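You operate a simulated robot arm through the tools that you are given. There is no shell and no other tool. Be economical: measure what you need, move in short steps, check, and stop when the job is done.

The job below is to be done with a simulated robot arm. You get a single attempt, and the scene is never put back.

## Task
Switch the pump off, unplug it, close the socket and park the hose.
Fine: off first; plug in the black holder, teal stopper in the blue socket, green hose in the green holder. Set down upright: pump plug, green hose end.

Only the result counts: the job must be done as asked and must still hold three seconds after the hand-in. Knocking over, shifting, dropping, spilling or breaking anything else fails it. Lids that push on must go on centred and level and be pressed home; caps that screw on are set level and turned clockwise until they are tight.

## Robot
A 7-joint arm with a two-finger parallel gripper, fixed in place. Base frame: the origin is at the foot of the arm, x ahead of it, y to its left, z up; the work surface is at about z = 850. Lengths are in mm, angles in degrees, forces in N, time in s.
Its first joint turns from -149.0 to 149.0 degrees. Payload 3.5 kg.
Tool frame: the origin (TCP) lies between the finger pads and is the grasp point; the fingertips stand 23 mm ahead of it; z points along the fingers, y is the line along which they close. Largest opening 94 mm; finger width 38, thickness 10; the body of the gripper, 54 by 96 mm, starts 39 mm behind the TCP.
Orientation is that of the tool frame in the base frame, as [roll, pitch, yaw] about the fixed x, y, z axes, in that order (R = Rz(yaw) Ry(pitch) Rx(roll)). With the fingers straight down and closing along the base's y, the tool's x points along the base's -x, its y along +y and its z along -z.

## Interface
- The arm moves only by the tool jog_arm. Its argument "deltas" is a list of rows, each a list of 7 numbers: the shift along the base's x, y, z in mm, then the turn, a rotation vector about the base's x, y, z in degrees, then the opening, from 0 (shut) to 1 (fully open). In form: [[dx, dy, dz, wx, wy, wz, fingers], ...]. A call has 1 to 20 rows; each row is the pose to reach, as a shift and turn from the pose commanded when the call began. Rows are played at 5 a second. More than 50 mm and 8.6 degrees between two rows, or a gripper value outside its range, and nothing of the call is played. A pose out of reach is approached as far as the arm can. The call stops where the force on the tool passes 40 N (or 10 N more than at its start, if that is more) or the arm is blocked; 0.2 s more then pass. The fingers move at their own pace (about 153 mm/s each) and stop on an object; they squeeze with about 28 N. The grip force told is the motor's: it shows also when the fingers shut on nothing. Time passes only in rows, and 0.2 s behind the last, so rows that repeat a pose let the fingers close. It gives the time, the measured TCP pose, the force on the tool (base axes), the opening and the grip force at its end, in the units of the frame above (readings bear some noise), with the torque about the TCP (base axes, N m) and any sound that the robot's microphone picked up.
- Cameras (640 x 400 px; columns grow to the right, rows downward): "scene" is fixed at [63.6, 502.8, 1567.9]; the picture's right is [-0.85, -0.52, 0.00], its down [-0.17, 0.27, -0.95] and it looks along [0.50, -0.81, -0.32] (base axes); focal length 375 px, centre (320, 200). "wrist" rides on the gripper at [86, 16, -75] in the tool frame; the picture's right is [-0.18, 0.98, 0.00], its down [-0.58, -0.11, -0.81] and it looks along [-0.79, -0.15, 0.59] (tool axes); focal length 243 px, centre (320, 200).
- camera(camera): a new picture of that camera. It takes no simulated time.
- probe_pixels(camera, pixels): there is no depth. For up to 12 entries [column, row, z] of the newest picture of that camera ("zoom" is the newest enlarged one), the place [x, y] in the base frame at which the ray of that pixel passes the height z, good to about 2 mm, but the place of the scene camera against the robot may be out by one fixed shift of up to 18 mm in any direction. It takes no simulated time.
- close_up(camera, box): a new picture of the part [left, top, right, bottom] of that camera's present view, enlarged. It takes no simulated time.
- finish_job(): hands the job in; it is judged then, once.

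Work in short steps. Measure before you move; look again where a grasp or a placing could have gone wrong, and mend it. You have 80 turns and 46 pictures in all, those below and enlarged ones among them. Open the gripper and draw the arm clear of the work before you hand the job in, unless the task says otherwise; then end with one line.

The tools are called after "Emit:" by a JSON object that holds its "op" and its "data". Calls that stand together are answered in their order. jog_arm: Moves the arm, as the interface text tells. Its arguments: {"type":"object","properties":{"deltas":{"type":"array","items":{"type":"array","items":{"type":"number"}}}},"required":["deltas"]} The other tools are called the same way: camera (camera) takes a picture; probe_pixels (camera, pixels) gives the place at which the rays of pixels pass given heights; close_up (camera, box) takes an enlarged picture of a part of a camera's view; finish_job () hands the job in.

At the start:

```text
time_s: 0.0
tcp_pos: [604.8, -915.1, 1186.2]
orientation: [180.0, 0.1, 180.0]
contact_force: [0.0, -0.7, 0.1]
wrist_torque: [-0.02, -0.01, 0.01]
width: 94.0
gripper_force: 0.0
```

scene: 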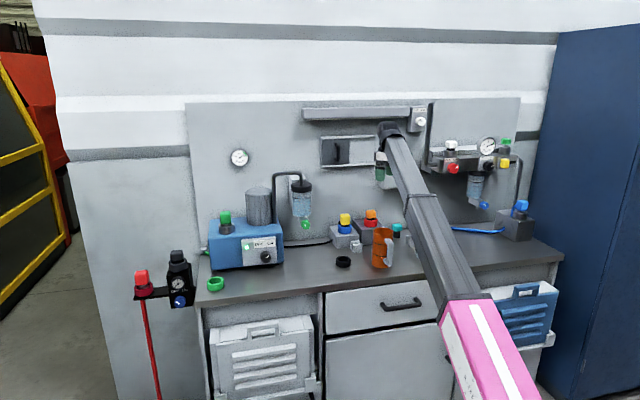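
wrist: 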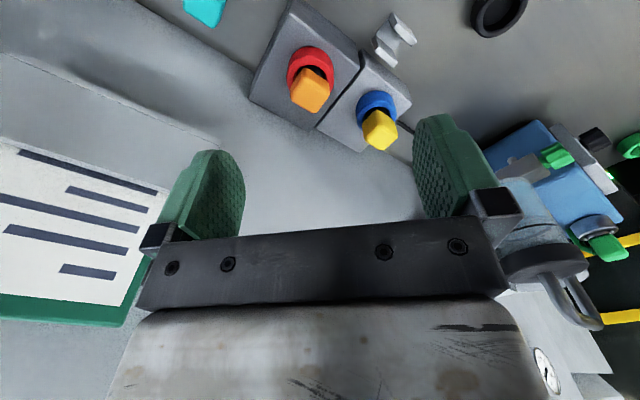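

The scene shows a blue pump at about (245,243), sockets with yellow and orange plugs near (350,225), and rings. I'll enlarge the work area to identify the parts.

Emit:
{"op": "close_up", "data": {"camera": "scene", "box": [190, 160, 350, 300]}}

Emit:
{"op": "close_up", "data": {"camera": "scene", "box": [310, 180, 430, 280]}}

Emit:
{"op": "close_up", "data": {"camera": "scene", "box": [410, 110, 550, 260]}}

```text
2.86 times, centred on (270, 230) of scene
```

zoom: 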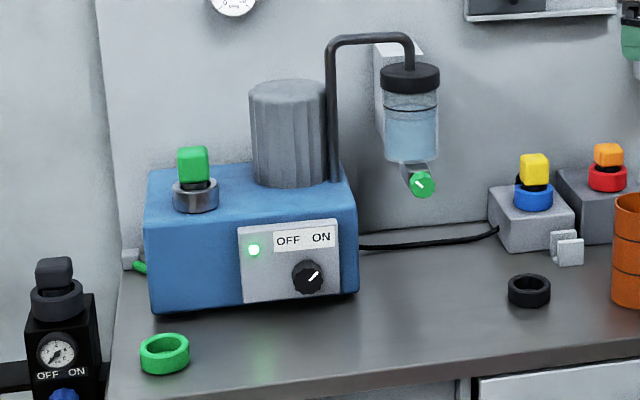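

```text
4.00 times, centred on (370, 230) of scene
```

zoom: 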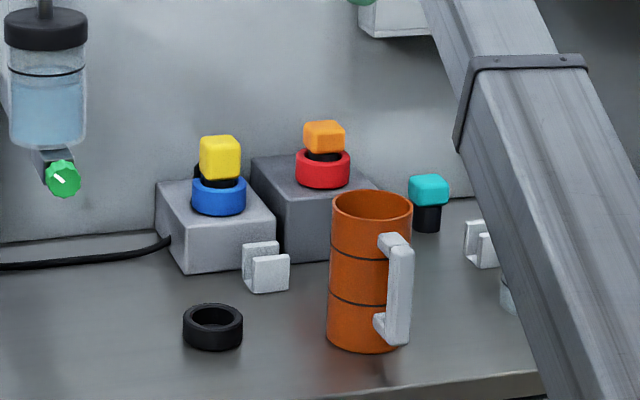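

```text
2.67 times, centred on (480, 185) of scene
```

zoom: 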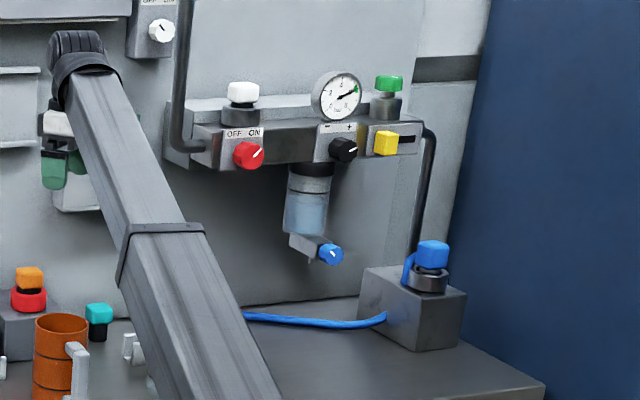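

The pump (blue box) has a black knob at scene (265,257), and its cable runs to the blue socket, which holds the yellow plug. I'll probe rough positions for all the parts.

Emit:
{"op": "probe_pixels", "data": {"camera": "scene", "pixels": [[343, 259, 862], [215.5, 281, 862], [345, 217, 950], [344.5, 228, 915], [397, 226, 890], [397, 236.5, 850], [225.6, 218, 1000], [265.5, 257, 900], [379, 265, 850], [217, 308, 850], [282, 297, 850], [193, 305, 850]]}}

Emit:
{"op": "probe_pixels", "data": {"camera": "wrist", "pixels": [[500, 10, 865], [205, 8, 890], [376, 105, 910], [380, 130, 950], [310, 68, 910], [308, 95, 950], [395, 40, 870], [630, 145, 862], [605, 245, 1000]]}}

```text
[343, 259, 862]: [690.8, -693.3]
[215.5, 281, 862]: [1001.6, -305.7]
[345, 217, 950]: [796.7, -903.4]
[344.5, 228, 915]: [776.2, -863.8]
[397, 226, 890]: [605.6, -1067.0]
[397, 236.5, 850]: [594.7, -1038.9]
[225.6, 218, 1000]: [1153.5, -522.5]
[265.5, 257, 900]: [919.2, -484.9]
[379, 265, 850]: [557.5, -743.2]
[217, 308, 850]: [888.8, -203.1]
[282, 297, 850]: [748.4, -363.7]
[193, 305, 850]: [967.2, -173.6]
```

```text
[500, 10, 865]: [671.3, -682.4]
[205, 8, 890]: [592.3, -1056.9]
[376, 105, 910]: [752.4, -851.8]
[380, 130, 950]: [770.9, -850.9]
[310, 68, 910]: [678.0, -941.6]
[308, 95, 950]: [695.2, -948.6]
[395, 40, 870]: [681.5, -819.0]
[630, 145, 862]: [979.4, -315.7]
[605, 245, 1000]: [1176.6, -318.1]
```

Comparing the two cameras, the scene camera is off by about (-17,+10) mm. Next I retreat toward the base and yaw about -56° so the wrist camera faces the wall squarely.

Emit:
{"op": "jog_arm", "data": {"deltas": [[-20, 30, 5, 0, 0, -8, 1], [-40, 60, 10, 0, 0, -16, 1], [-60, 90, 15, 0, 0, -24, 1], [-80, 120, 20, 0, 0, -32, 1], [-100, 150, 25, 0, 0, -40, 1], [-120, 180, 30, 0, 0, -48, 1], [-140, 210, 34, 0, 0, -56, 1], [-140, 210, 34, 0, 0, -56, 1]]}}

Emit:
{"op": "camera", "data": {"camera": "wrist"}}

Emit:
{"op": "camera", "data": {"camera": "scene"}}

```text
time_s: 0.7
tcp_pos: [558.1, -844.3, 1200.7]
orientation: [-179.6, 0.1, 162.4]
contact_force: [-13.6, -15.1, -3.4]
wrist_torque: [1.33, -1.5, 1.91]
width: 94.1
gripper_force: 0.1
stopped in row 3: the force on the tool passed its limit at 97 N (the readings are from after the stop); the commanded pose is now the measured one
```

```text
40 pictures are left
```

wrist: 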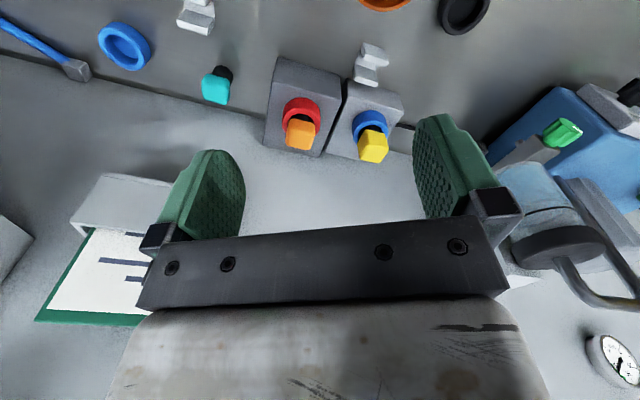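

```text
39 pictures are left
```

scene: 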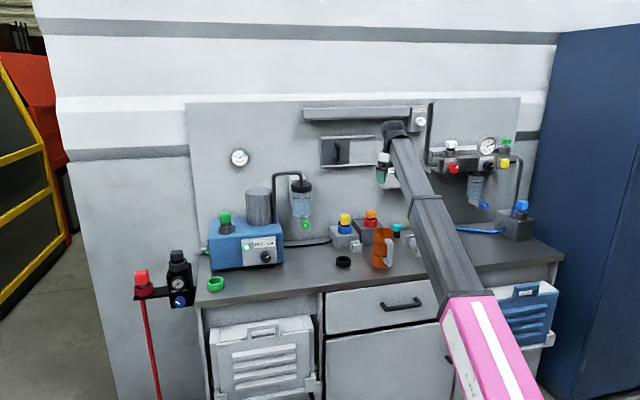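

The arm stopped on a force spike, but no contact is visible in either picture. I repeat the current pose to read a settled force.

Emit:
{"op": "jog_arm", "data": {"deltas": [[0, 0, 0, 0, 0, 0, 1], [0, 0, 0, 0, 0, 0, 1]]}}

Emit:
{"op": "close_up", "data": {"camera": "scene", "box": [330, 90, 450, 200]}}

```text
time_s: 1.3
tcp_pos: [558.1, -844.1, 1199.5]
orientation: [-179.7, 0.2, 162.3]
contact_force: [-20.8, -21.4, -10.5]
wrist_torque: [1.5, -2.89, 2.86]
width: 93.9
gripper_force: 0.1
```

```text
3.64 times, centred on (390, 145) of scene
```

zoom: 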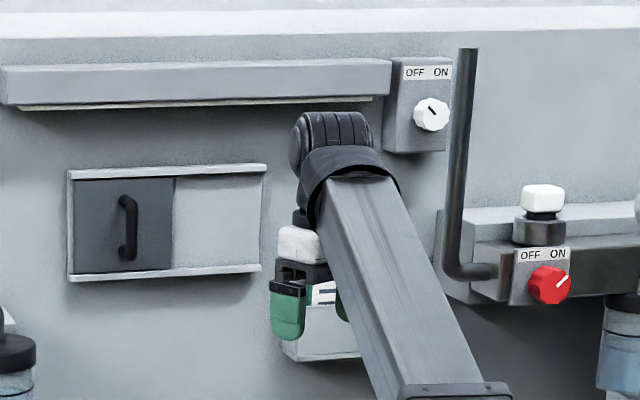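

The force persists, so this is a real contact, probably the hand against its own forearm after the yaw. I undo the yaw and check that the force goes away.

Emit:
{"op": "jog_arm", "data": {"deltas": [[0, 0, 0, 0, 0, 5, 1], [0, 0, 0, 0, 0, 10, 1], [0, 0, 0, 0, 0, 14, 1], [0, 0, 0, 0, 0, 18, 1], [0, 0, 0, 0, 0, 18, 1]]}}

```text
time_s: 2.5
tcp_pos: [556.8, -843.9, 1198.1]
orientation: [-179.7, 0.1, -179.9]
contact_force: [0.0, 0.4, -0.3]
wrist_torque: [0.03, -0.02, 0.0]
width: 94.0
gripper_force: 0.1
```

The force is gone, so yaw 180 is clear. I retreat with yaw held, for a wider second view.

Emit:
{"op": "jog_arm", "data": {"deltas": [[-20, 30, 0, 0, 0, 0, 1], [-40, 60, 0, 0, 0, 0, 1], [-60, 90, 0, 0, 0, 0, 1], [-80, 120, 0, 0, 0, 0, 1], [-100, 150, 0, 0, 0, 0, 1], [-100, 150, 0, 0, 0, 0, 1]]}}

Emit:
{"op": "camera", "data": {"camera": "wrist"}}

Emit:
{"op": "camera", "data": {"camera": "scene"}}

```text
time_s: 3.9
tcp_pos: [460.1, -699.3, 1186.9]
orientation: [-178.7, 0.9, -179.9]
contact_force: [-0.2, -0.1, -0.3]
wrist_torque: [-0.01, -0.02, -0.01]
width: 94.1
gripper_force: 0.0
out of reach, approached as far as the arm can: row 4, 5, 6
```

```text
37 pictures are left
```

wrist: 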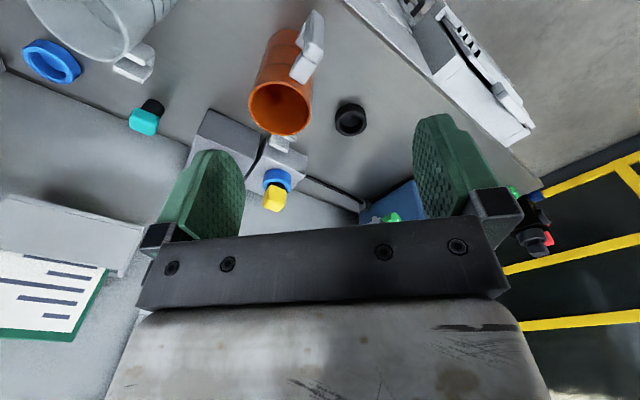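

```text
36 pictures are left
```

scene: 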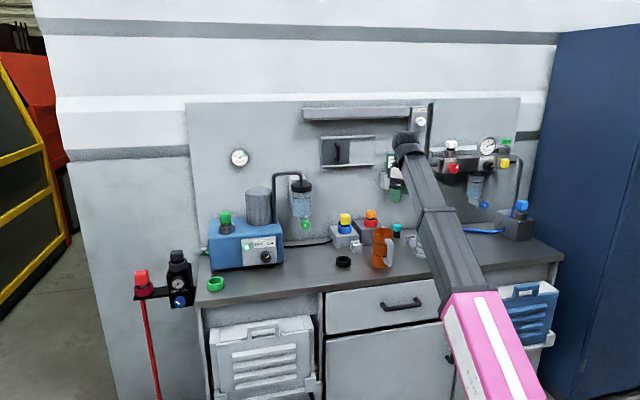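

I probe the same features in this second wrist view to triangulate: yellow plug (275,200), blue ring (277,180), teal (145,122), black ring (351,118).

Emit:
{"op": "probe_pixels", "data": {"camera": "wrist", "pixels": [[274, 204, 900], [274, 204, 950], [277, 180, 900], [144, 124, 900], [144, 124, 870], [351, 119, 860], [351, 119, 850], [385, 216, 1000], [385, 216, 950], [280, 106, 950], [280, 106, 900], [52, 60, 860]]}}

Emit:
{"op": "close_up", "data": {"camera": "wrist", "box": [100, 20, 420, 240]}}

```text
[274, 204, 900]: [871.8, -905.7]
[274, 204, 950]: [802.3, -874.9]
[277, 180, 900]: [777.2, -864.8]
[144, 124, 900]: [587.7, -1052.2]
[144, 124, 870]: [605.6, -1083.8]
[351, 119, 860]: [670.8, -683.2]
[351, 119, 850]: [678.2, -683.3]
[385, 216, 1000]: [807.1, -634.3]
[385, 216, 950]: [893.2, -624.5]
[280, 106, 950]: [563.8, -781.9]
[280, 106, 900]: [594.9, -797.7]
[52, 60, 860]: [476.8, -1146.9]
```

```text
1.82 times, centred on (260, 130) of wrist
```

zoom: 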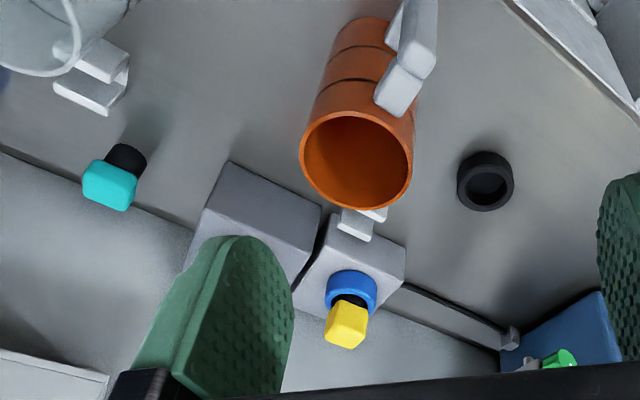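

Triangulation gives the blue ring at about (734,-850,937) and the teal head at about (591,-1057,894). Now I probe the bench's back and front edges to get its orientation.

Emit:
{"op": "probe_pixels", "data": {"camera": "wrist", "pixels": [[84, 101.5, 850], [188.5, 142, 850], [359, 20, 850], [436, 80.5, 850], [540, 165, 850]]}}

Emit:
{"op": "probe_pixels", "data": {"camera": "scene", "pixels": [[228, 302, 850], [438, 273, 850], [536, 260, 850], [343, 264, 850], [228, 218, 1020], [228, 218, 980], [266, 257, 930], [225, 230, 960], [210, 270, 850], [283, 263, 850], [307, 225, 950]]}}

```text
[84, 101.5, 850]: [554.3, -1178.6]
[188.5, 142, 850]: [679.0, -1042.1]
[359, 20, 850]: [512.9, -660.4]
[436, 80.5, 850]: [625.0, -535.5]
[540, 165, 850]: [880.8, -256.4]
```

```text
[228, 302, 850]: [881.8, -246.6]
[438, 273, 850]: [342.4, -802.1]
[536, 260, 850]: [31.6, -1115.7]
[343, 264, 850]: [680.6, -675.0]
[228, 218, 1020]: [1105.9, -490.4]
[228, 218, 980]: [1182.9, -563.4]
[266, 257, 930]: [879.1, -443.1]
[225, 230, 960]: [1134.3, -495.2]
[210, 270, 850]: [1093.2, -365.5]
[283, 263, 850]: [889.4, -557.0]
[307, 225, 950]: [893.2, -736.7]
```

The bench runs along l=(0.673,0.739), with its wall normal f=(0.739,-0.673). Objects at 1100–1190 mm will need the tool tilted outward with the camera on the upper side, so I yaw about +138° in place.

Emit:
{"op": "jog_arm", "data": {"deltas": [[0, 0, 0, 0, 0, 8, 1], [0, 0, 0, 0, 0, 16, 1], [0, 0, 0, 0, 0, 24, 1], [0, 0, 0, 0, 0, 32, 1], [0, 0, 0, 0, 0, 40, 1], [0, 0, 0, 0, 0, 48, 1], [0, 0, 0, 0, 0, 56, 1], [0, 0, 0, 0, 0, 64, 1], [0, 0, 0, 0, 0, 72, 1], [0, 0, 0, 0, 0, 80, 1], [0, 0, 0, 0, 0, 88, 1], [0, 0, 0, 0, 0, 96, 1], [0, 0, 0, 0, 0, 104, 1], [0, 0, 0, 0, 0, 112, 1], [0, 0, 0, 0, 0, 120, 1], [0, 0, 0, 0, 0, 128, 1], [0, 0, 0, 0, 0, 136, 1], [0, 0, 0, 0, 0, 137.5, 1], [0, 0, 0, 0, 0, 137.5, 1]]}}

```text
time_s: 7.9
tcp_pos: [468.0, -700.5, 1177.3]
orientation: [-179.4, -1.0, -60.4]
contact_force: [-0.6, -0.3, 0.1]
wrist_torque: [0.01, -0.03, 0.03]
width: 93.8
gripper_force: 0.0
out of reach, approached as far as the arm can: row 1, 2, 3, 4, 5, 6, 7, 8, 9, 10, 11, 12, 13, 14, 15, 16, 17, 18, 19
```

It reached yaw -60. I move outward while tilting the tool forward 40° (axis -l), staying high above the bench.

Emit:
{"op": "jog_arm", "data": {"deltas": [[30, -12, 0, -5.4, -5.9, 0, 1], [60, -25, 0, -10.8, -11.8, 0, 1], [90, -38, 0, -16.2, -17.7, 0, 1], [120, -50, 0, -21.5, -23.6, 0, 1], [150, -62, 0, -27, -29.6, 0, 1], [180, -75, 0, -27, -29.6, 0, 1], [180, -75, 0, -27, -29.6, 0, 1]]}}

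Emit:
{"op": "camera", "data": {"camera": "wrist"}}

Emit:
{"op": "camera", "data": {"camera": "scene"}}

```text
time_s: 9.5
tcp_pos: [647.8, -775.4, 1177.3]
orientation: [-164.6, -38.7, -65.8]
contact_force: [0.0, -0.2, 0.5]
wrist_torque: [0.0, 0.03, 0.0]
width: 94.0
gripper_force: 0.0
```

```text
34 pictures are left
```

wrist: 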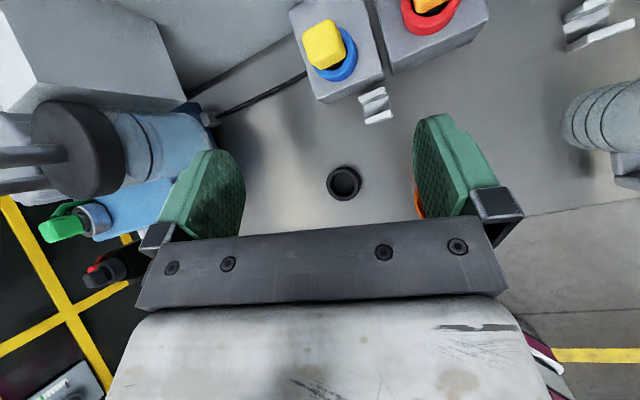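

```text
33 pictures are left
```

scene: 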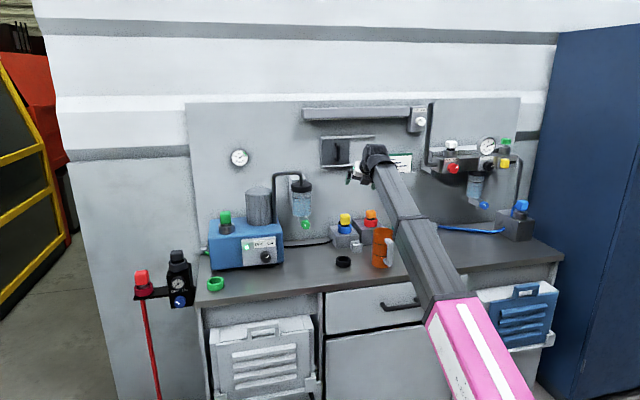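

The tilted pose is reachable and gives a good view. I straighten the tool to the bench axes and travel in front of the pump, toward (836,-418,1050).

Emit:
{"op": "jog_arm", "data": {"deltas": [[-10, 35, -10, -1.5, 1.4, 2.4, 1], [-20, 75, -20, -3, 2.8, 4.8, 1], [-10, 115, -35, -4.4, 4, 7, 1], [15, 150, -50, -5.8, 5.3, 9.4, 1], [45, 185, -65, -7.2, 6.5, 11.6, 1], [78, 220, -80, -8.6, 7.8, 13.9, 1], [110, 255, -95, -8.6, 7.8, 13.9, 1], [140, 290, -110, -8.6, 7.8, 13.9, 1], [165, 325, -120, -8.6, 7.8, 13.9, 1], [188, 357, -127, -8.6, 7.8, 13.9, 1], [188, 357, -127, -8.6, 7.8, 13.9, 1]]}}

Emit:
{"op": "camera", "data": {"camera": "wrist"}}

```text
refused: row 6 steps farther than a row can; nothing moved
```

```text
32 pictures are left
```

wrist: 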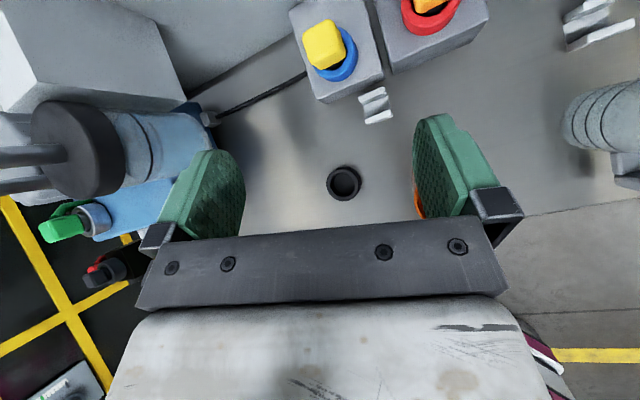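

One row was over 50 mm, so the call was refused. I resend the path with smaller steps.

Emit:
{"op": "jog_arm", "data": {"deltas": [[-10, 35, -10, -1.5, 1.4, 2.4, 1], [-20, 75, -20, -3, 2.8, 4.8, 1], [-10, 112, -32, -4.4, 4, 7, 1], [12, 145, -45, -5.8, 5.3, 9.4, 1], [37, 178, -58, -7.2, 6.5, 11.6, 1], [62, 211, -71, -8.6, 7.8, 13.9, 1], [87, 244, -84, -8.6, 7.8, 13.9, 1], [112, 277, -97, -8.6, 7.8, 13.9, 1], [137, 305, -107, -8.6, 7.8, 13.9, 1], [162, 331, -117, -8.6, 7.8, 13.9, 1], [188, 357, -127, -8.6, 7.8, 13.9, 1], [188, 357, -127, -8.6, 7.8, 13.9, 1]]}}

Emit:
{"op": "camera", "data": {"camera": "wrist"}}

```text
time_s: 12.1
tcp_pos: [836.6, -418.3, 1048.6]
orientation: [-179.4, -41.0, -42.3]
contact_force: [0.4, 0.2, -0.1]
wrist_torque: [0.01, 0.0, 0.05]
width: 94.0
gripper_force: 0.0
out of reach, approached as far as the arm can: row 6
```

```text
31 pictures are left
```

wrist: 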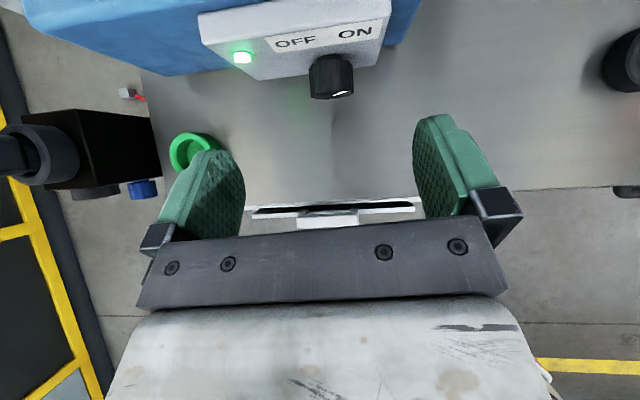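

The knob is at wrist (332,75) with the panel behind it. I tilt a further 24° and lower for a more frontal view.

Emit:
{"op": "jog_arm", "data": {"deltas": [[-7, 6, -25, -5.4, -5.9, 0, 1], [-14, 12, -50, -10.8, -11.8, 0, 1], [-22, 20, -80, -16.2, -17.7, 0, 1], [-22, 20, -80, -16.2, -17.7, 0, 1]]}}

Emit:
{"op": "camera", "data": {"camera": "wrist"}}

```text
time_s: 13.1
tcp_pos: [813.4, -398.7, 968.9]
orientation: [-179.6, -65.2, -42.1]
contact_force: [-0.2, -0.2, 0.6]
wrist_torque: [0.05, -0.01, -0.03]
width: 94.2
gripper_force: 0.0
```

```text
30 pictures are left
```

wrist: 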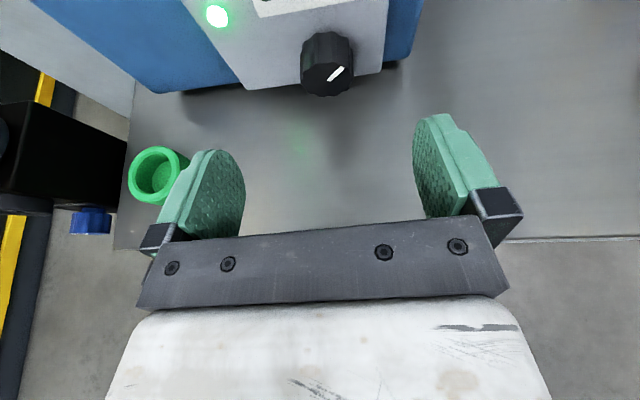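

I probe the knob face centre (337,78) and the panel's lower-right corner in this view to fix the knob depth and height.

Emit:
{"op": "probe_pixels", "data": {"camera": "wrist", "pixels": [[337, 79, 880], [337, 79, 900], [337, 79, 920], [382, 72, 860], [382, 72, 870], [248, 90, 860], [160, 90, 850], [405, 64, 850], [158, 178, 870], [158, 178, 860]]}}

Emit:
{"op": "close_up", "data": {"camera": "wrist", "box": [180, 0, 420, 150]}}

```text
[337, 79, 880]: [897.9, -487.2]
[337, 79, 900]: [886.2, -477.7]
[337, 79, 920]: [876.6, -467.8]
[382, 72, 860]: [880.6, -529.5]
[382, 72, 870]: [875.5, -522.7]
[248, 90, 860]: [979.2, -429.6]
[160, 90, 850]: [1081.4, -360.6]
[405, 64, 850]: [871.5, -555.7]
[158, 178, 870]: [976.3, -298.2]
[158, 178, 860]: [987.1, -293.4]
```

```text
2.67 times, centred on (300, 75) of wrist
```

zoom: 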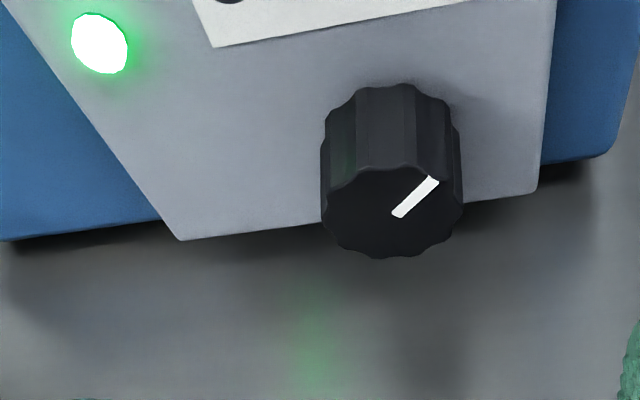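

Triangulated: the knob face is at about f=967, l=250, z=914, about 41 mm across, with the pointer at ON (upper right). OFF needs a counterclockwise turn, so I pre-rotate +35° about f at standoff with the fingers partly closed.

Emit:
{"op": "jog_arm", "data": {"deltas": [[12, -13, -20, 5.17, -4.71, 0, 0.62], [24.6, -26.4, -40, 10.34, -9.42, 0, 0.62], [24.6, -26.4, -44, 15.5, -14.1, 0, 0.62], [24.6, -26.4, -48, 20.7, -18.8, 0, 0.62], [24.6, -26.4, -52, 25.9, -23.6, 0, 0.62], [24.6, -26.4, -52, 25.9, -23.6, 0, 0.62]]}}

Emit:
{"op": "camera", "data": {"camera": "wrist"}}

```text
time_s: 14.5
tcp_pos: [839.9, -424.6, 918.1]
orientation: [-120.5, -47.9, -93.2]
contact_force: [0.1, 1.1, 0.3]
wrist_torque: [0.01, 0.03, 0.02]
width: 58.5
gripper_force: 0.0
```

```text
28 pictures are left
```

wrist: 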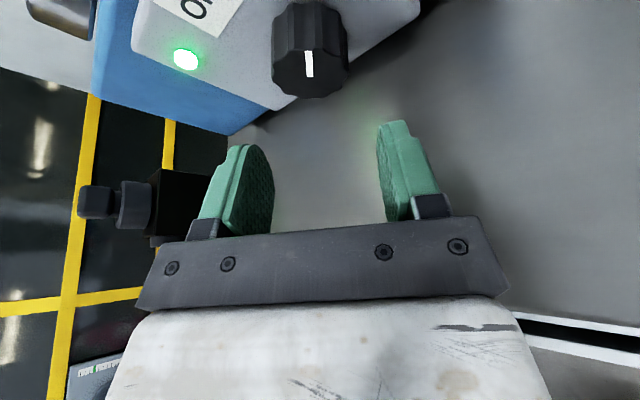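

The knob is well centred between the fingers (about 1 mm off). I advance 56 mm along f, then close.

Emit:
{"op": "jog_arm", "data": {"deltas": [[11, -10, -1, 0, 0, 0, 0.62], [22, -20, -2, 0, 0, 0, 0.62], [33, -30, -3, 0, 0, 0, 0.62], [41, -37.5, -4, 0, 0, 0, 0.62], [41, -37.5, -4, 0, 0, 0, 0.3], [41, -37.5, -4, 0, 0, 0, 0.3], [41, -37.5, -4, 0, 0, 0, 0.3]]}}

```text
time_s: 16.1
tcp_pos: [880.2, -461.5, 916.2]
orientation: [-120.2, -47.9, -93.2]
contact_force: [20.9, 19.9, 20.8]
wrist_torque: [0.01, 0.38, -0.46]
width: 40.2
gripper_force: 45.2
```

The knob is gripped (40.2 mm) with a sideways bias of about 35 N along the closing axis. I relax it by shifting 3 mm that way.

Emit:
{"op": "jog_arm", "data": {"deltas": [[1.7, 1.8, 1.7, 0, 0, 0, 0.3], [1.7, 1.8, 1.7, 0, 0, 0, 0.3]]}}

```text
time_s: 16.7
tcp_pos: [880.2, -459.9, 916.8]
orientation: [-120.7, -47.9, -93.1]
contact_force: [10.5, 13.8, 9.5]
wrist_torque: [-0.41, -0.08, -0.94]
width: 40.6
gripper_force: 45.7
```

The force has halved, so one more 2 mm. Then I rotate counterclockwise about -f in 8° steps.

Emit:
{"op": "jog_arm", "data": {"deltas": [[1.3, 1.4, 1.2, 0, 0, 0, 0.3], [1.3, 1.4, 1.2, -5.9, 5.4, 0, 0.3], [1.3, 1.4, 1.2, -11.8, 10.8, 0, 0.3], [1.3, 1.4, 1.2, -17.7, 16.2, 0, 0.3], [1.3, 1.4, 1.2, -23.6, 21.5, 0, 0.3], [1.3, 1.4, 1.2, -29.6, 26.9, 0, 0.3]]}}

```text
time_s: 18.1
tcp_pos: [878.9, -463.1, 914.7]
orientation: [172.0, -64.4, -34.9]
contact_force: [-7.0, -11.5, 1.9]
wrist_torque: [-0.51, -0.57, -0.97]
width: 40.2
gripper_force: 45.0
stopped in row 6: the force on the tool passed its limit at 42 N (the readings are from after the stop); the commanded pose is now the measured one
```

About 39° has been turned and the force is small again. I continue the turn.

Emit:
{"op": "jog_arm", "data": {"deltas": [[0, 0, 0, -5.2, 4.7, 0, 0.3], [0, 0, 0, -10.3, 9.4, 0, 0.3], [0, 0, 0, -15.5, 14.1, 0, 0.3], [0, 0, 0, -20.7, 18.8, 0, 0.3], [0, 0, 0, -25.9, 23.5, 0, 0.3], [0, 0, 0, -31, 28.2, 0, 0.3], [0, 0, 0, -36.2, 33, 0, 0.3]]}}

Emit:
{"op": "close_up", "data": {"camera": "scene", "box": [190, 190, 330, 290]}}

```text
time_s: 19.2
tcp_pos: [877.1, -464.6, 917.0]
orientation: [125.7, -50.8, 4.6]
contact_force: [-7.3, -13.9, -1.0]
wrist_torque: [-0.9, -0.96, -0.68]
width: 40.0
gripper_force: 45.0
stopped in row 5: the force on the tool passed its limit at 41 N (the readings are from after the stop); the commanded pose is now the measured one
```

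```text
4.00 times, centred on (260, 240) of scene
```

zoom: 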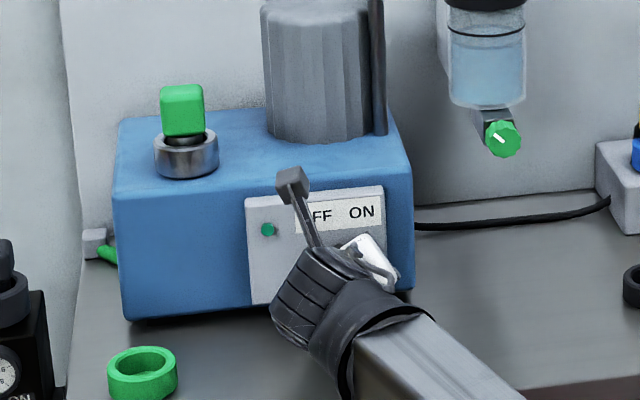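

The indicator lamp is now dark, so the pump has switched off after about 73°. I turn a little further to centre the knob on OFF, then release.

Emit:
{"op": "jog_arm", "data": {"deltas": [[0, 0, 0, -5.2, 4.7, 0, 0.3], [0, 0, 0, -9.6, 8.7, 0, 0.3]]}}

Emit:
{"op": "jog_arm", "data": {"deltas": [[0, 0, 0, 0, 0, 0, 0.62], [0, 0, 0, 0, 0, 0, 0.62], [-10, 9, 1, 0, 0, 0, 0.62], [-20, 18, 2, 0, 0, 0, 0.62], [-35, 32, 5, 0, 0, 0, 0.62], [-50, 45, 10, 0, 0, 0, 0.62], [-50, 45, 20, 0, 0, 0, 0.62]]}}

Emit:
{"op": "camera", "data": {"camera": "wrist"}}

```text
time_s: 19.8
tcp_pos: [877.3, -464.9, 917.9]
orientation: [114.0, -40.5, 13.0]
contact_force: [-9.1, -23.0, 12.8]
wrist_torque: [0.06, -0.17, -2.0]
width: 39.7
gripper_force: 45.3
```

```text
time_s: 21.4
tcp_pos: [828.1, -417.5, 935.6]
orientation: [114.1, -40.6, 13.1]
contact_force: [0.1, 0.2, 0.6]
wrist_torque: [0.0, 0.0, -0.02]
width: 58.4
gripper_force: 0.1
```

```text
26 pictures are left
```

wrist: 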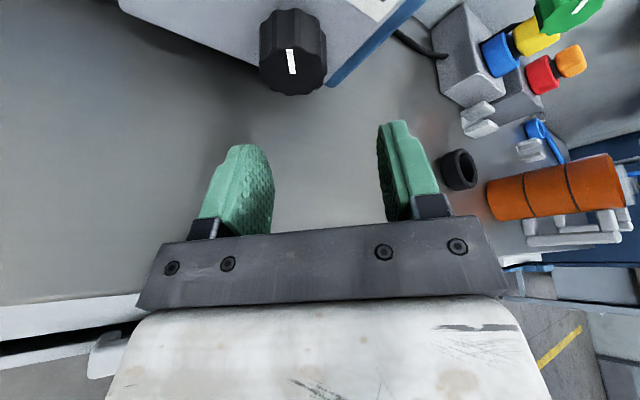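

The pointer is aligned with the tool's up direction at about -44° roll, i.e. at OFF. I undo the roll, tilt back, rise, and travel toward the yellow plug.

Emit:
{"op": "jog_arm", "data": {"deltas": [[-4, 4, 20, 5.2, -4.7, 0, 0.8], [-8, 8, 40, 10.4, -9.4, 0, 0.8], [-12, 12, 60, 15.6, -14.2, 0, 0.8], [-16, 16, 80, 20.8, -19, 0, 0.8], [-20, 20, 100, 26, -23.7, 0, 0.8], [-24, 10, 120, 32.5, -29.6, 0, 0.8], [-45, -25, 130, 32.5, -29.6, 0, 0.8], [-70, -60, 140, 32.5, -29.6, 0, 0.8], [-95, -95, 150, 32.5, -29.6, 0, 0.8], [-115, -140, 150, 32.5, -29.6, 0, 0.8], [-135, -180, 150, 32.5, -29.6, 0, 0.8], [-150, -220, 150, 32.5, -29.6, 0, 0.8], [-160, -260, 150, 32.5, -29.6, 0, 0.8], [-170, -300, 150, 32.5, -29.6, 0, 0.8], [-178, -340, 150, 32.5, -29.6, 0, 0.8], [-178, -340, 150, 32.5, -29.6, 0, 0.8]]}}

Emit:
{"op": "jog_arm", "data": {"deltas": [[0, 0, 0, 4.5, 5, 0, 0.8], [0, 0, 0, 9, 9.9, 0, 0.8], [0, 0, 0, 13.4, 14.8, 0, 0.8], [0, 0, 0, 13.4, 14.8, 0, 0.8]]}}

Emit:
{"op": "camera", "data": {"camera": "wrist"}}

```text
refused: row 6 steps farther than a row can; nothing moved
```

```text
time_s: 22.4
tcp_pos: [832.3, -408.4, 923.9]
orientation: [126.2, -33.5, 4.6]
contact_force: [0.1, 0.3, 0.7]
wrist_torque: [-0.02, 0.01, -0.02]
width: 75.2
gripper_force: 0.1
out of reach, approached as far as the arm can: row 2, 3, 4
```

```text
25 pictures are left
```

wrist: 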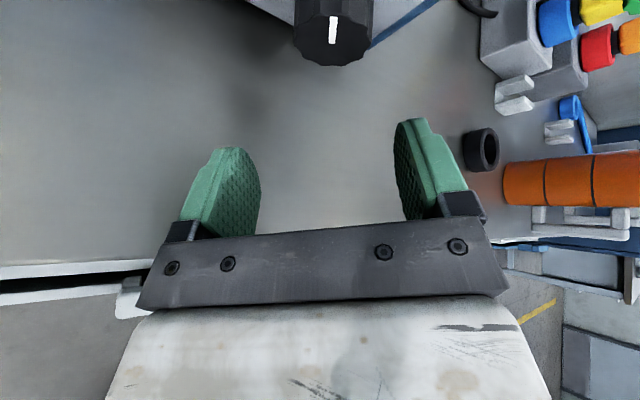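

One row over the limit was refused, but the tilt call still played. From the measured orientation I compute one combined rotation to [180,-45,-42.3] and travel to a view pose before the yellow plug.

Emit:
{"op": "jog_arm", "data": {"deltas": [[-5, 5, 30, 5.9, -3.9, -1.77, 0.8], [-10, 10, 60, 11.8, -7.7, -3.5, 0.8], [-15, 15, 95, 17.7, -11.6, -5.3, 0.8], [-20, 10, 125, 23.6, -15.5, -7.1, 0.8], [-35, -25, 140, 29.6, -19.3, -8.8, 0.8], [-52, -65, 156, 35.5, -23.2, -10.6, 0.8], [-70, -108, 156, 35.5, -23.2, -10.6, 0.8], [-88, -151, 156, 35.5, -23.2, -10.6, 0.8], [-106, -194, 156, 35.5, -23.2, -10.6, 0.8], [-124, -237, 156, 35.5, -23.2, -10.6, 0.8], [-142, -280, 156, 35.5, -23.2, -10.6, 0.8], [-162, -322, 156, 35.5, -23.2, -10.6, 0.8], [-183, -364, 156, 35.5, -23.2, -10.6, 0.8], [-183, -364, 156, 35.5, -23.2, -10.6, 0.8]]}}

Emit:
{"op": "camera", "data": {"camera": "wrist"}}

```text
time_s: 25.4
tcp_pos: [696.2, -727.8, 1075.5]
orientation: [-178.3, -45.5, -50.9]
contact_force: [0.1, 0.4, -0.3]
wrist_torque: [0.01, 0.0, 0.02]
width: 75.3
gripper_force: 0.0
out of reach, approached as far as the arm can: row 9, 10, 11, 12, 13, 14
```

```text
24 pictures are left
```

wrist: 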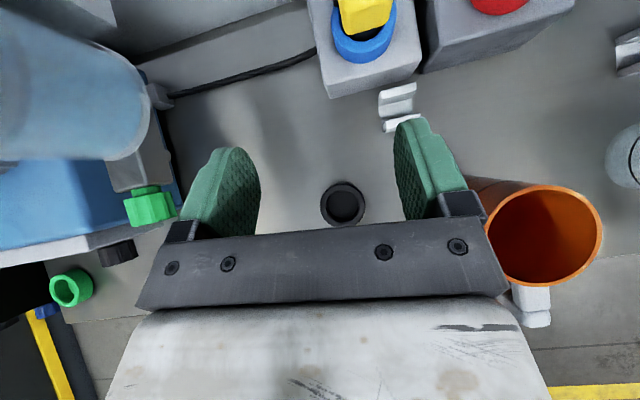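

The arm reached (696,-728), its yaw limited to about -51, which is fine for the plug. I probe the blue ring, yellow plug, black holder and green holder from here.

Emit:
{"op": "probe_pixels", "data": {"camera": "wrist", "pixels": [[363, 30, 920], [363, 30, 940], [365, 12, 960], [365, 12, 980], [365, 12, 1000], [342, 204, 850], [342, 204, 870], [70, 288, 850], [70, 288, 870], [333, 98, 850], [420, 65, 910], [320, 98, 910]]}}

Emit:
{"op": "close_up", "data": {"camera": "wrist", "box": [260, 0, 480, 140]}}

```text
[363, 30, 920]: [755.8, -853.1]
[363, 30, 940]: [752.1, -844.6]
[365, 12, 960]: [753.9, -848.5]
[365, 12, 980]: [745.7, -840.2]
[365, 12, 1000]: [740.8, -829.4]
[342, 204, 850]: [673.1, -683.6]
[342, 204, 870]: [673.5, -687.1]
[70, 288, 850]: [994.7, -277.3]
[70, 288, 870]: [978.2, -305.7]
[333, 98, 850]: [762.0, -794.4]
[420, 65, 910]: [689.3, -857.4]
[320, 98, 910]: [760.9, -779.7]
```

```text
2.86 times, centred on (370, 70) of wrist
```

zoom: 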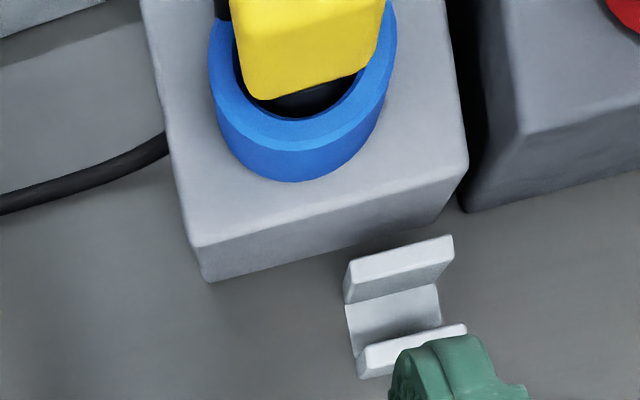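

I probe the socket box's top front corner at several heights to fix its height, plus the ring rim.

Emit:
{"op": "probe_pixels", "data": {"camera": "wrist", "pixels": [[325.5, 86, 880], [325.5, 86, 900], [325.5, 86, 920], [421.5, 57, 880], [421.5, 57, 900], [331, 99, 850], [364, 26, 910], [364, 26, 930], [364, 26, 950], [358, 62, 900], [358, 50, 920]]}}

```text
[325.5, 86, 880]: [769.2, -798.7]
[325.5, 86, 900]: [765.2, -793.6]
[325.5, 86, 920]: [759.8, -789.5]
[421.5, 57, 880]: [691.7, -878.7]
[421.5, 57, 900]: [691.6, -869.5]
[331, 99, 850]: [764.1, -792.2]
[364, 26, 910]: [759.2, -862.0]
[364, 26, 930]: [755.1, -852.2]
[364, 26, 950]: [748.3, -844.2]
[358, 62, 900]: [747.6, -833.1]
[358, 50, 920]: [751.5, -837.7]
```

The box top is at z≈900 with its front at f≈1099, and the ring is about 63 mm across near (760,-858). I back off 75 mm to see the whole plug.

Emit:
{"op": "jog_arm", "data": {"deltas": [[-25, 22, 5, 0, 0, -1, 1], [-50, 32, 10, 0, 0, -2, 1], [-70, 30, 15, 0, 0, -3, 1], [-70, 30, 15, 0, 0, -3, 1]]}}

Emit:
{"op": "close_up", "data": {"camera": "wrist", "box": [240, 0, 480, 150]}}

```text
time_s: 26.4
tcp_pos: [628.1, -696.1, 1088.8]
orientation: [-178.4, -45.5, -53.9]
contact_force: [0.7, 0.3, 0.2]
wrist_torque: [0.06, 0.03, 0.03]
width: 94.0
gripper_force: 0.1
```

```text
2.67 times, centred on (360, 75) of wrist
```

zoom: 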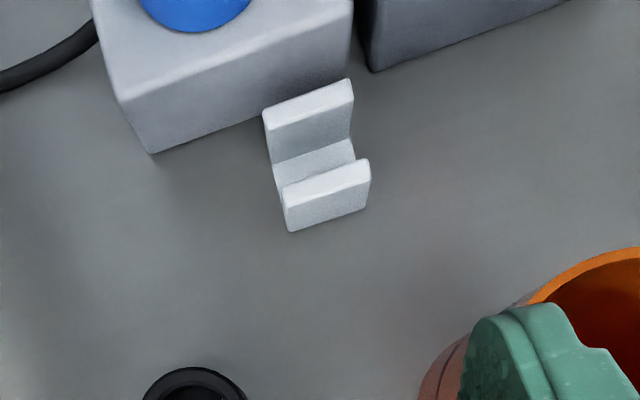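

Backing off moved the view away because the camera looks straight down at this tilt. I tilt a further 24° to look outward.

Emit:
{"op": "jog_arm", "data": {"deltas": [[0, 0, 0, -6.5, -4.7, 0, 1], [0, 0, 0, -13, -9.4, 0, 1], [0, 0, 0, -19.4, -14.1, 0, 1], [0, 0, 0, -19.4, -14.1, 0, 1]]}}

Emit:
{"op": "close_up", "data": {"camera": "wrist", "box": [220, 0, 460, 150]}}

```text
time_s: 27.4
tcp_pos: [627.1, -695.5, 1090.1]
orientation: [-178.6, -69.6, -53.7]
contact_force: [0.1, 0.4, 0.1]
wrist_torque: [0.0, -0.02, -0.02]
width: 94.0
gripper_force: 0.0
```

```text
2.67 times, centred on (340, 75) of wrist
```

zoom: 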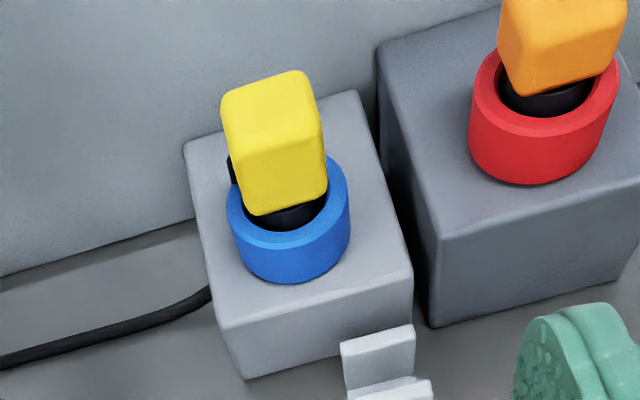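

Now the plug is fully visible: yellow head zoom (222–325, 72–213), ring (227–350). I probe its edges at candidate heights.

Emit:
{"op": "probe_pixels", "data": {"camera": "zoom", "pixels": [[290, 283, 900], [316, 303, 900], [287, 249, 930], [289, 202, 930], [227, 205, 930], [350, 190, 930], [288, 206, 940], [288, 206, 950], [280, 138, 980], [280, 138, 990], [262, 82, 980], [262, 82, 990]]}}

```text
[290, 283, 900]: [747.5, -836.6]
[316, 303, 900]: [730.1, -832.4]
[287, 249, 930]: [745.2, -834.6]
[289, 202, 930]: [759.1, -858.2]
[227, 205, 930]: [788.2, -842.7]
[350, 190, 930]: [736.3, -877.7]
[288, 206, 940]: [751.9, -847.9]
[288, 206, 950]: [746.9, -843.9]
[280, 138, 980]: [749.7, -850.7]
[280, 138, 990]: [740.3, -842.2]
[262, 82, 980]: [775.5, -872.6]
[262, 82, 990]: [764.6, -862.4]
```

Plug head: a 38 mm cube centred at about (762,-860,964), aligned with the bench. I test whether the wrist can yaw to -42.3 at this steeper tilt, for a square grip.

Emit:
{"op": "jog_arm", "data": {"deltas": [[20, -18, 0, 0, 0, 4, 1], [40, -36, 0, 0, 0, 8, 1], [45, -55, 0, 0, 0, 11.4, 1], [45, -55, 0, 0, 0, 11.4, 1]]}}

```text
time_s: 28.4
tcp_pos: [686.5, -713.3, 1087.7]
orientation: [-177.1, -69.8, -49.9]
contact_force: [0.5, 0.2, -0.6]
wrist_torque: [0.02, 0.0, -0.02]
width: 94.1
gripper_force: 0.1
out of reach, approached as far as the arm can: row 2, 3, 4
```

Yaw is limited to about 4° inside the radial direction, so I accept an 11° offset, which the pads can take up on the cube. I go to a pre-grasp 110 mm back along a 50° tilted axis.

Emit:
{"op": "jog_arm", "data": {"deltas": [[0, -25, 0, 5.3, 4.1, -1.5, 1], [5, -45, -15, 10.6, 8.2, -3, 1], [15, -65, -35, 15.8, 12.3, -4, 1], [25, -80, -51, 15.8, 12.3, -4, 1], [25, -80, -51, 15.8, 12.3, -4, 1]]}}

Emit:
{"op": "camera", "data": {"camera": "wrist"}}

```text
time_s: 29.6
tcp_pos: [711.1, -792.8, 1036.3]
orientation: [-177.0, -49.7, -54.2]
contact_force: [-0.8, 0.4, -0.1]
wrist_torque: [0.03, -0.01, 0.02]
width: 94.2
gripper_force: 0.1
```

```text
20 pictures are left
```

wrist: 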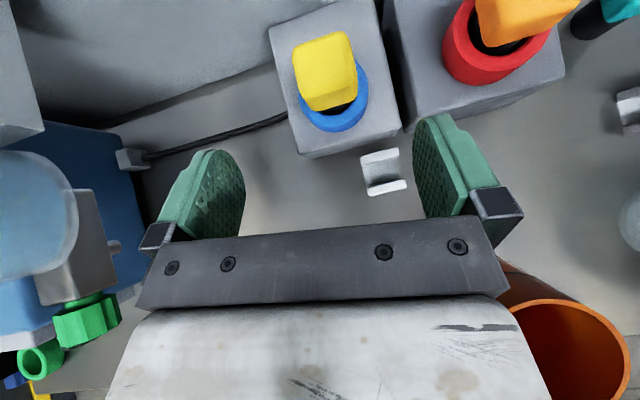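

The plug lies ahead between the fingers at wrist (325,70). I cross-check its position by probing.

Emit:
{"op": "probe_pixels", "data": {"camera": "wrist", "pixels": [[322, 57, 982], [332, 105, 945], [337, 95, 930], [305, 85, 982], [352, 65, 982], [468, 125, 940], [225, 150, 965]]}}

```text
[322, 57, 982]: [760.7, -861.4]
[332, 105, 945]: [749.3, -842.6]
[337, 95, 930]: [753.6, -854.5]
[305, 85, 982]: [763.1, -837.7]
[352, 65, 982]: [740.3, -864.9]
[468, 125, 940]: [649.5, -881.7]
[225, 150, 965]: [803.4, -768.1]
```

The position is confirmed at (761,-860). I advance along the tool axis with the opening reduced to 0.72, then close.

Emit:
{"op": "jog_arm", "data": {"deltas": [[13, -17, -17, 0, 0, 0, 0.72], [26, -34, -35, 0, 0, 0, 0.72], [38, -51, -53, 0, 0, 0, 0.72], [50, -67, -69, 0, 0, 0, 0.72], [50, -67, -69, 0, 0, 0, 0.3], [50, -67, -69, 0, 0, 0, 0.3], [50, -67, -69, 0, 0, 0, 0.3]]}}

```text
time_s: 31.2
tcp_pos: [762.0, -860.8, 968.2]
orientation: [-177.2, -49.8, -53.9]
contact_force: [-6.2, 1.9, 4.6]
wrist_torque: [-0.16, 0.44, 0.7]
width: 54.8
gripper_force: 45.0
```

The grip stopped at 54.8 mm, wider than the 38–45 mm I expected. I look before pulling.

Emit:
{"op": "camera", "data": {"camera": "wrist"}}

Emit:
{"op": "close_up", "data": {"camera": "scene", "box": [290, 160, 430, 260]}}

```text
19 pictures are left
```

wrist: 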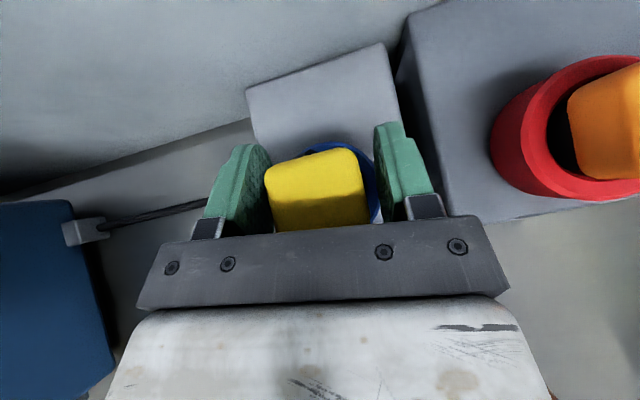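

```text
4.00 times, centred on (360, 210) of scene
```

zoom: 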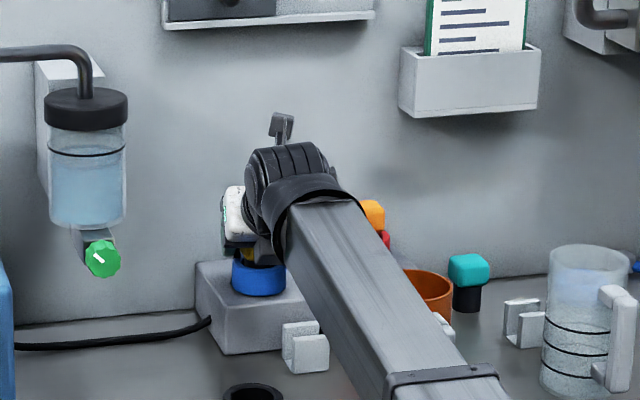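

The fingers bear on opposite corners of the 46 mm head because of the yaw offset, which matches 46·1.18≈54.4. I pull straight up in small steps and watch force and width.

Emit:
{"op": "jog_arm", "data": {"deltas": [[0, 0, 4, 0, 0, 0, 0.3], [0, 0, 8, 0, 0, 0, 0.3], [0, 0, 14, 0, 0, 0, 0.3], [0, 0, 20, 0, 0, 0, 0.3], [0, 0, 28, 0, 0, 0, 0.3], [0, 0, 36, 0, 0, 0, 0.3]]}}

Emit:
{"op": "camera", "data": {"camera": "wrist"}}

```text
time_s: 31.8
tcp_pos: [760.6, -860.6, 967.4]
orientation: [-177.1, -49.1, -54.1]
contact_force: [2.9, -5.7, -10.2]
wrist_torque: [-0.13, -0.35, 0.21]
width: 54.6
gripper_force: 45.2
stopped in row 2: the force on the tool passed its limit at 45 N (the readings are from after the stop); the commanded pose is now the measured one
```

```text
17 pictures are left
```

wrist: 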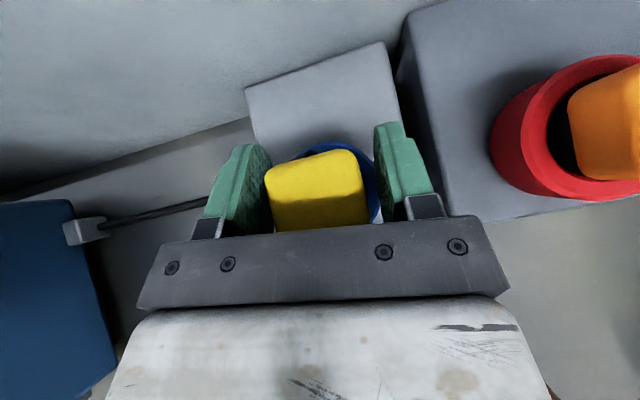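

Working through the projections, the yellow head spans only y=-22..+20 in the tool frame while the pads sit at ±27. So the fingertips have the blue ring, not the plug. I open, rise 16 mm and close again.

Emit:
{"op": "jog_arm", "data": {"deltas": [[0, 0, 0, 0, 0, 0, 0.72], [0, 0, 0, 0, 0, 0, 0.72], [0, 0, 8, 0, 0, 0, 0.72], [0, 0, 16, 0, 0, 0, 0.72], [0, 0, 16, 0, 0, 0, 0.3], [0, 0, 16, 0, 0, 0, 0.3], [0, 0, 16, 0, 0, 0, 0.3]]}}

```text
time_s: 33.4
tcp_pos: [760.9, -860.6, 987.1]
orientation: [-177.1, -49.1, -54.0]
contact_force: [-3.4, -3.2, 0.2]
wrist_torque: [-0.24, 0.25, 0.77]
width: 43.3
gripper_force: 28.1
```

Now the width is 43.3 mm, so the head is gripped. I pull straight up.

Emit:
{"op": "jog_arm", "data": {"deltas": [[0, 0, 4, 0, 0, 0, 0.3], [0, 0, 8, 0, 0, 0, 0.3], [0, 0, 14, 0, 0, 0, 0.3], [0, 0, 20, 0, 0, 0, 0.3], [0, 0, 28, 0, 0, 0, 0.3], [0, 0, 36, 0, 0, 0, 0.3], [0, 0, 50, 0, 0, 0, 0.3], [0, 0, 70, 0, 0, 0, 0.3]]}}

Emit:
{"op": "camera", "data": {"camera": "wrist"}}

```text
time_s: 35.2
tcp_pos: [760.0, -859.7, 1055.5]
orientation: [-177.0, -49.1, -54.2]
contact_force: [-0.1, 0.1, -0.9]
wrist_torque: [-0.04, -0.02, -0.01]
width: 39.8
gripper_force: 27.8
```

```text
16 pictures are left
```

wrist: 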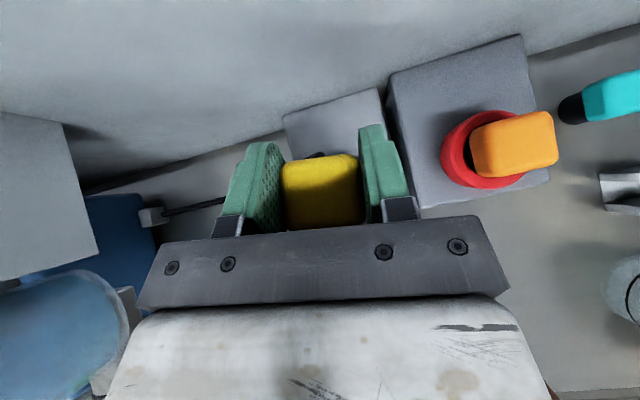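

The plug is out and held squarely (39.8 mm). I check in the scene view that it is upright and how long its shaft is.

Emit:
{"op": "close_up", "data": {"camera": "scene", "box": [290, 160, 430, 270]}}

```text
3.64 times, centred on (360, 215) of scene
```

zoom: 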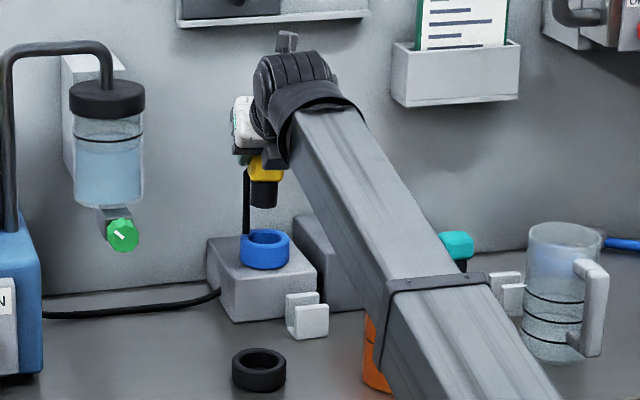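

The plug is upright with a short black shaft, and its cable hangs free behind. I carry it back to a point short of the black holder, so I can view the holder ahead of the plug.

Emit:
{"op": "jog_arm", "data": {"deltas": [[-20, 36, 0, 0, 0, 0, 0.3], [-40, 72, 0, 0, 0, 0, 0.3], [-60, 108, 0, 0, 0, 0, 0.3], [-80, 144, -10, 0, 0, 0, 0.3], [-100, 180, -22, 0, 0, 0, 0.3], [-118, 212, -35, 0, 0, 0, 0.3], [-134, 240, -45, 0, 0, 0, 0.3], [-134, 240, -45, 0, 0, 0, 0.3]]}}

Emit:
{"op": "camera", "data": {"camera": "wrist"}}

```text
time_s: 37.0
tcp_pos: [627.5, -620.1, 1011.3]
orientation: [-177.1, -49.1, -54.1]
contact_force: [-0.2, -0.3, -1.3]
wrist_torque: [-0.03, -0.02, 0.02]
width: 39.5
gripper_force: 27.9
```

```text
14 pictures are left
```

wrist: 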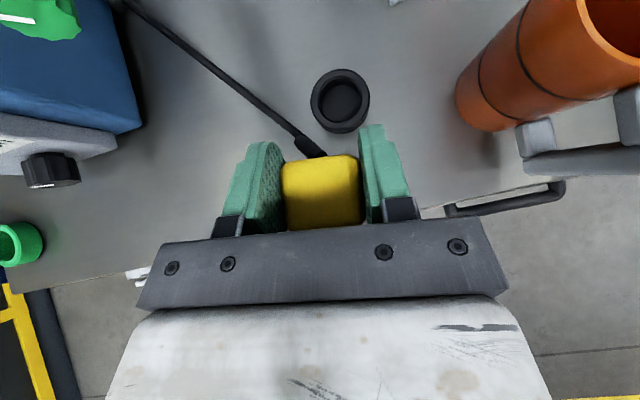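

The holder's rim is centred at about (340,97), spanning 310–370. I probe its rim and floor.

Emit:
{"op": "probe_pixels", "data": {"camera": "wrist", "pixels": [[340, 97, 870], [340, 97, 880], [340, 97, 890], [310, 98, 880], [370, 97, 880], [340, 68, 880], [341, 126, 880], [341, 133, 850], [340, 104, 855], [320, 190, 1020]]}}

Emit:
{"op": "close_up", "data": {"camera": "wrist", "box": [290, 50, 390, 150]}}

```text
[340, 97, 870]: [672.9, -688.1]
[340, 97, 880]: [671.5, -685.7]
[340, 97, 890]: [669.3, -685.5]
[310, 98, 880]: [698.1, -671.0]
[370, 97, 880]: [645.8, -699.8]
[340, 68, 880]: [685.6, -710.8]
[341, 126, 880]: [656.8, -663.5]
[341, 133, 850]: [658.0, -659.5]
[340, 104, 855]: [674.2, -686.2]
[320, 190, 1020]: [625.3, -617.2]
```

```text
4.00 times, centred on (340, 100) of wrist
```

zoom: 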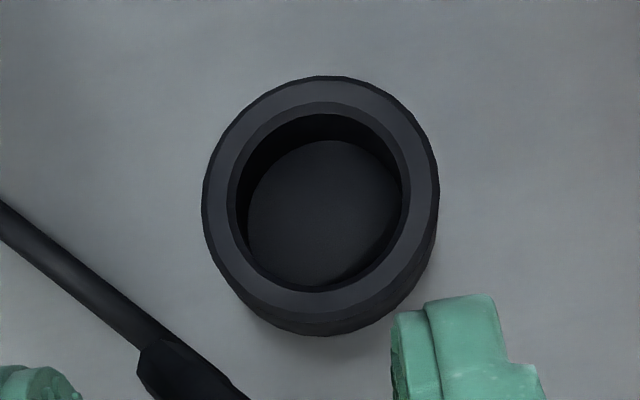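

Holder centre is about (672.5,-686), with a bore of about 42 mm. I probe the back edge of the held head to get the plug's offset from the TCP.

Emit:
{"op": "probe_pixels", "data": {"camera": "wrist", "pixels": [[320, 156, 1006], [320, 156, 1000], [320, 156, 1012], [283, 185, 1006], [358, 180, 1006]]}}

```text
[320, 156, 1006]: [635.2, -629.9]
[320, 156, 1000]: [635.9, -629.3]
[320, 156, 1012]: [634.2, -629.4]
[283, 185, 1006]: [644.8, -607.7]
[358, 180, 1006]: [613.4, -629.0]
```

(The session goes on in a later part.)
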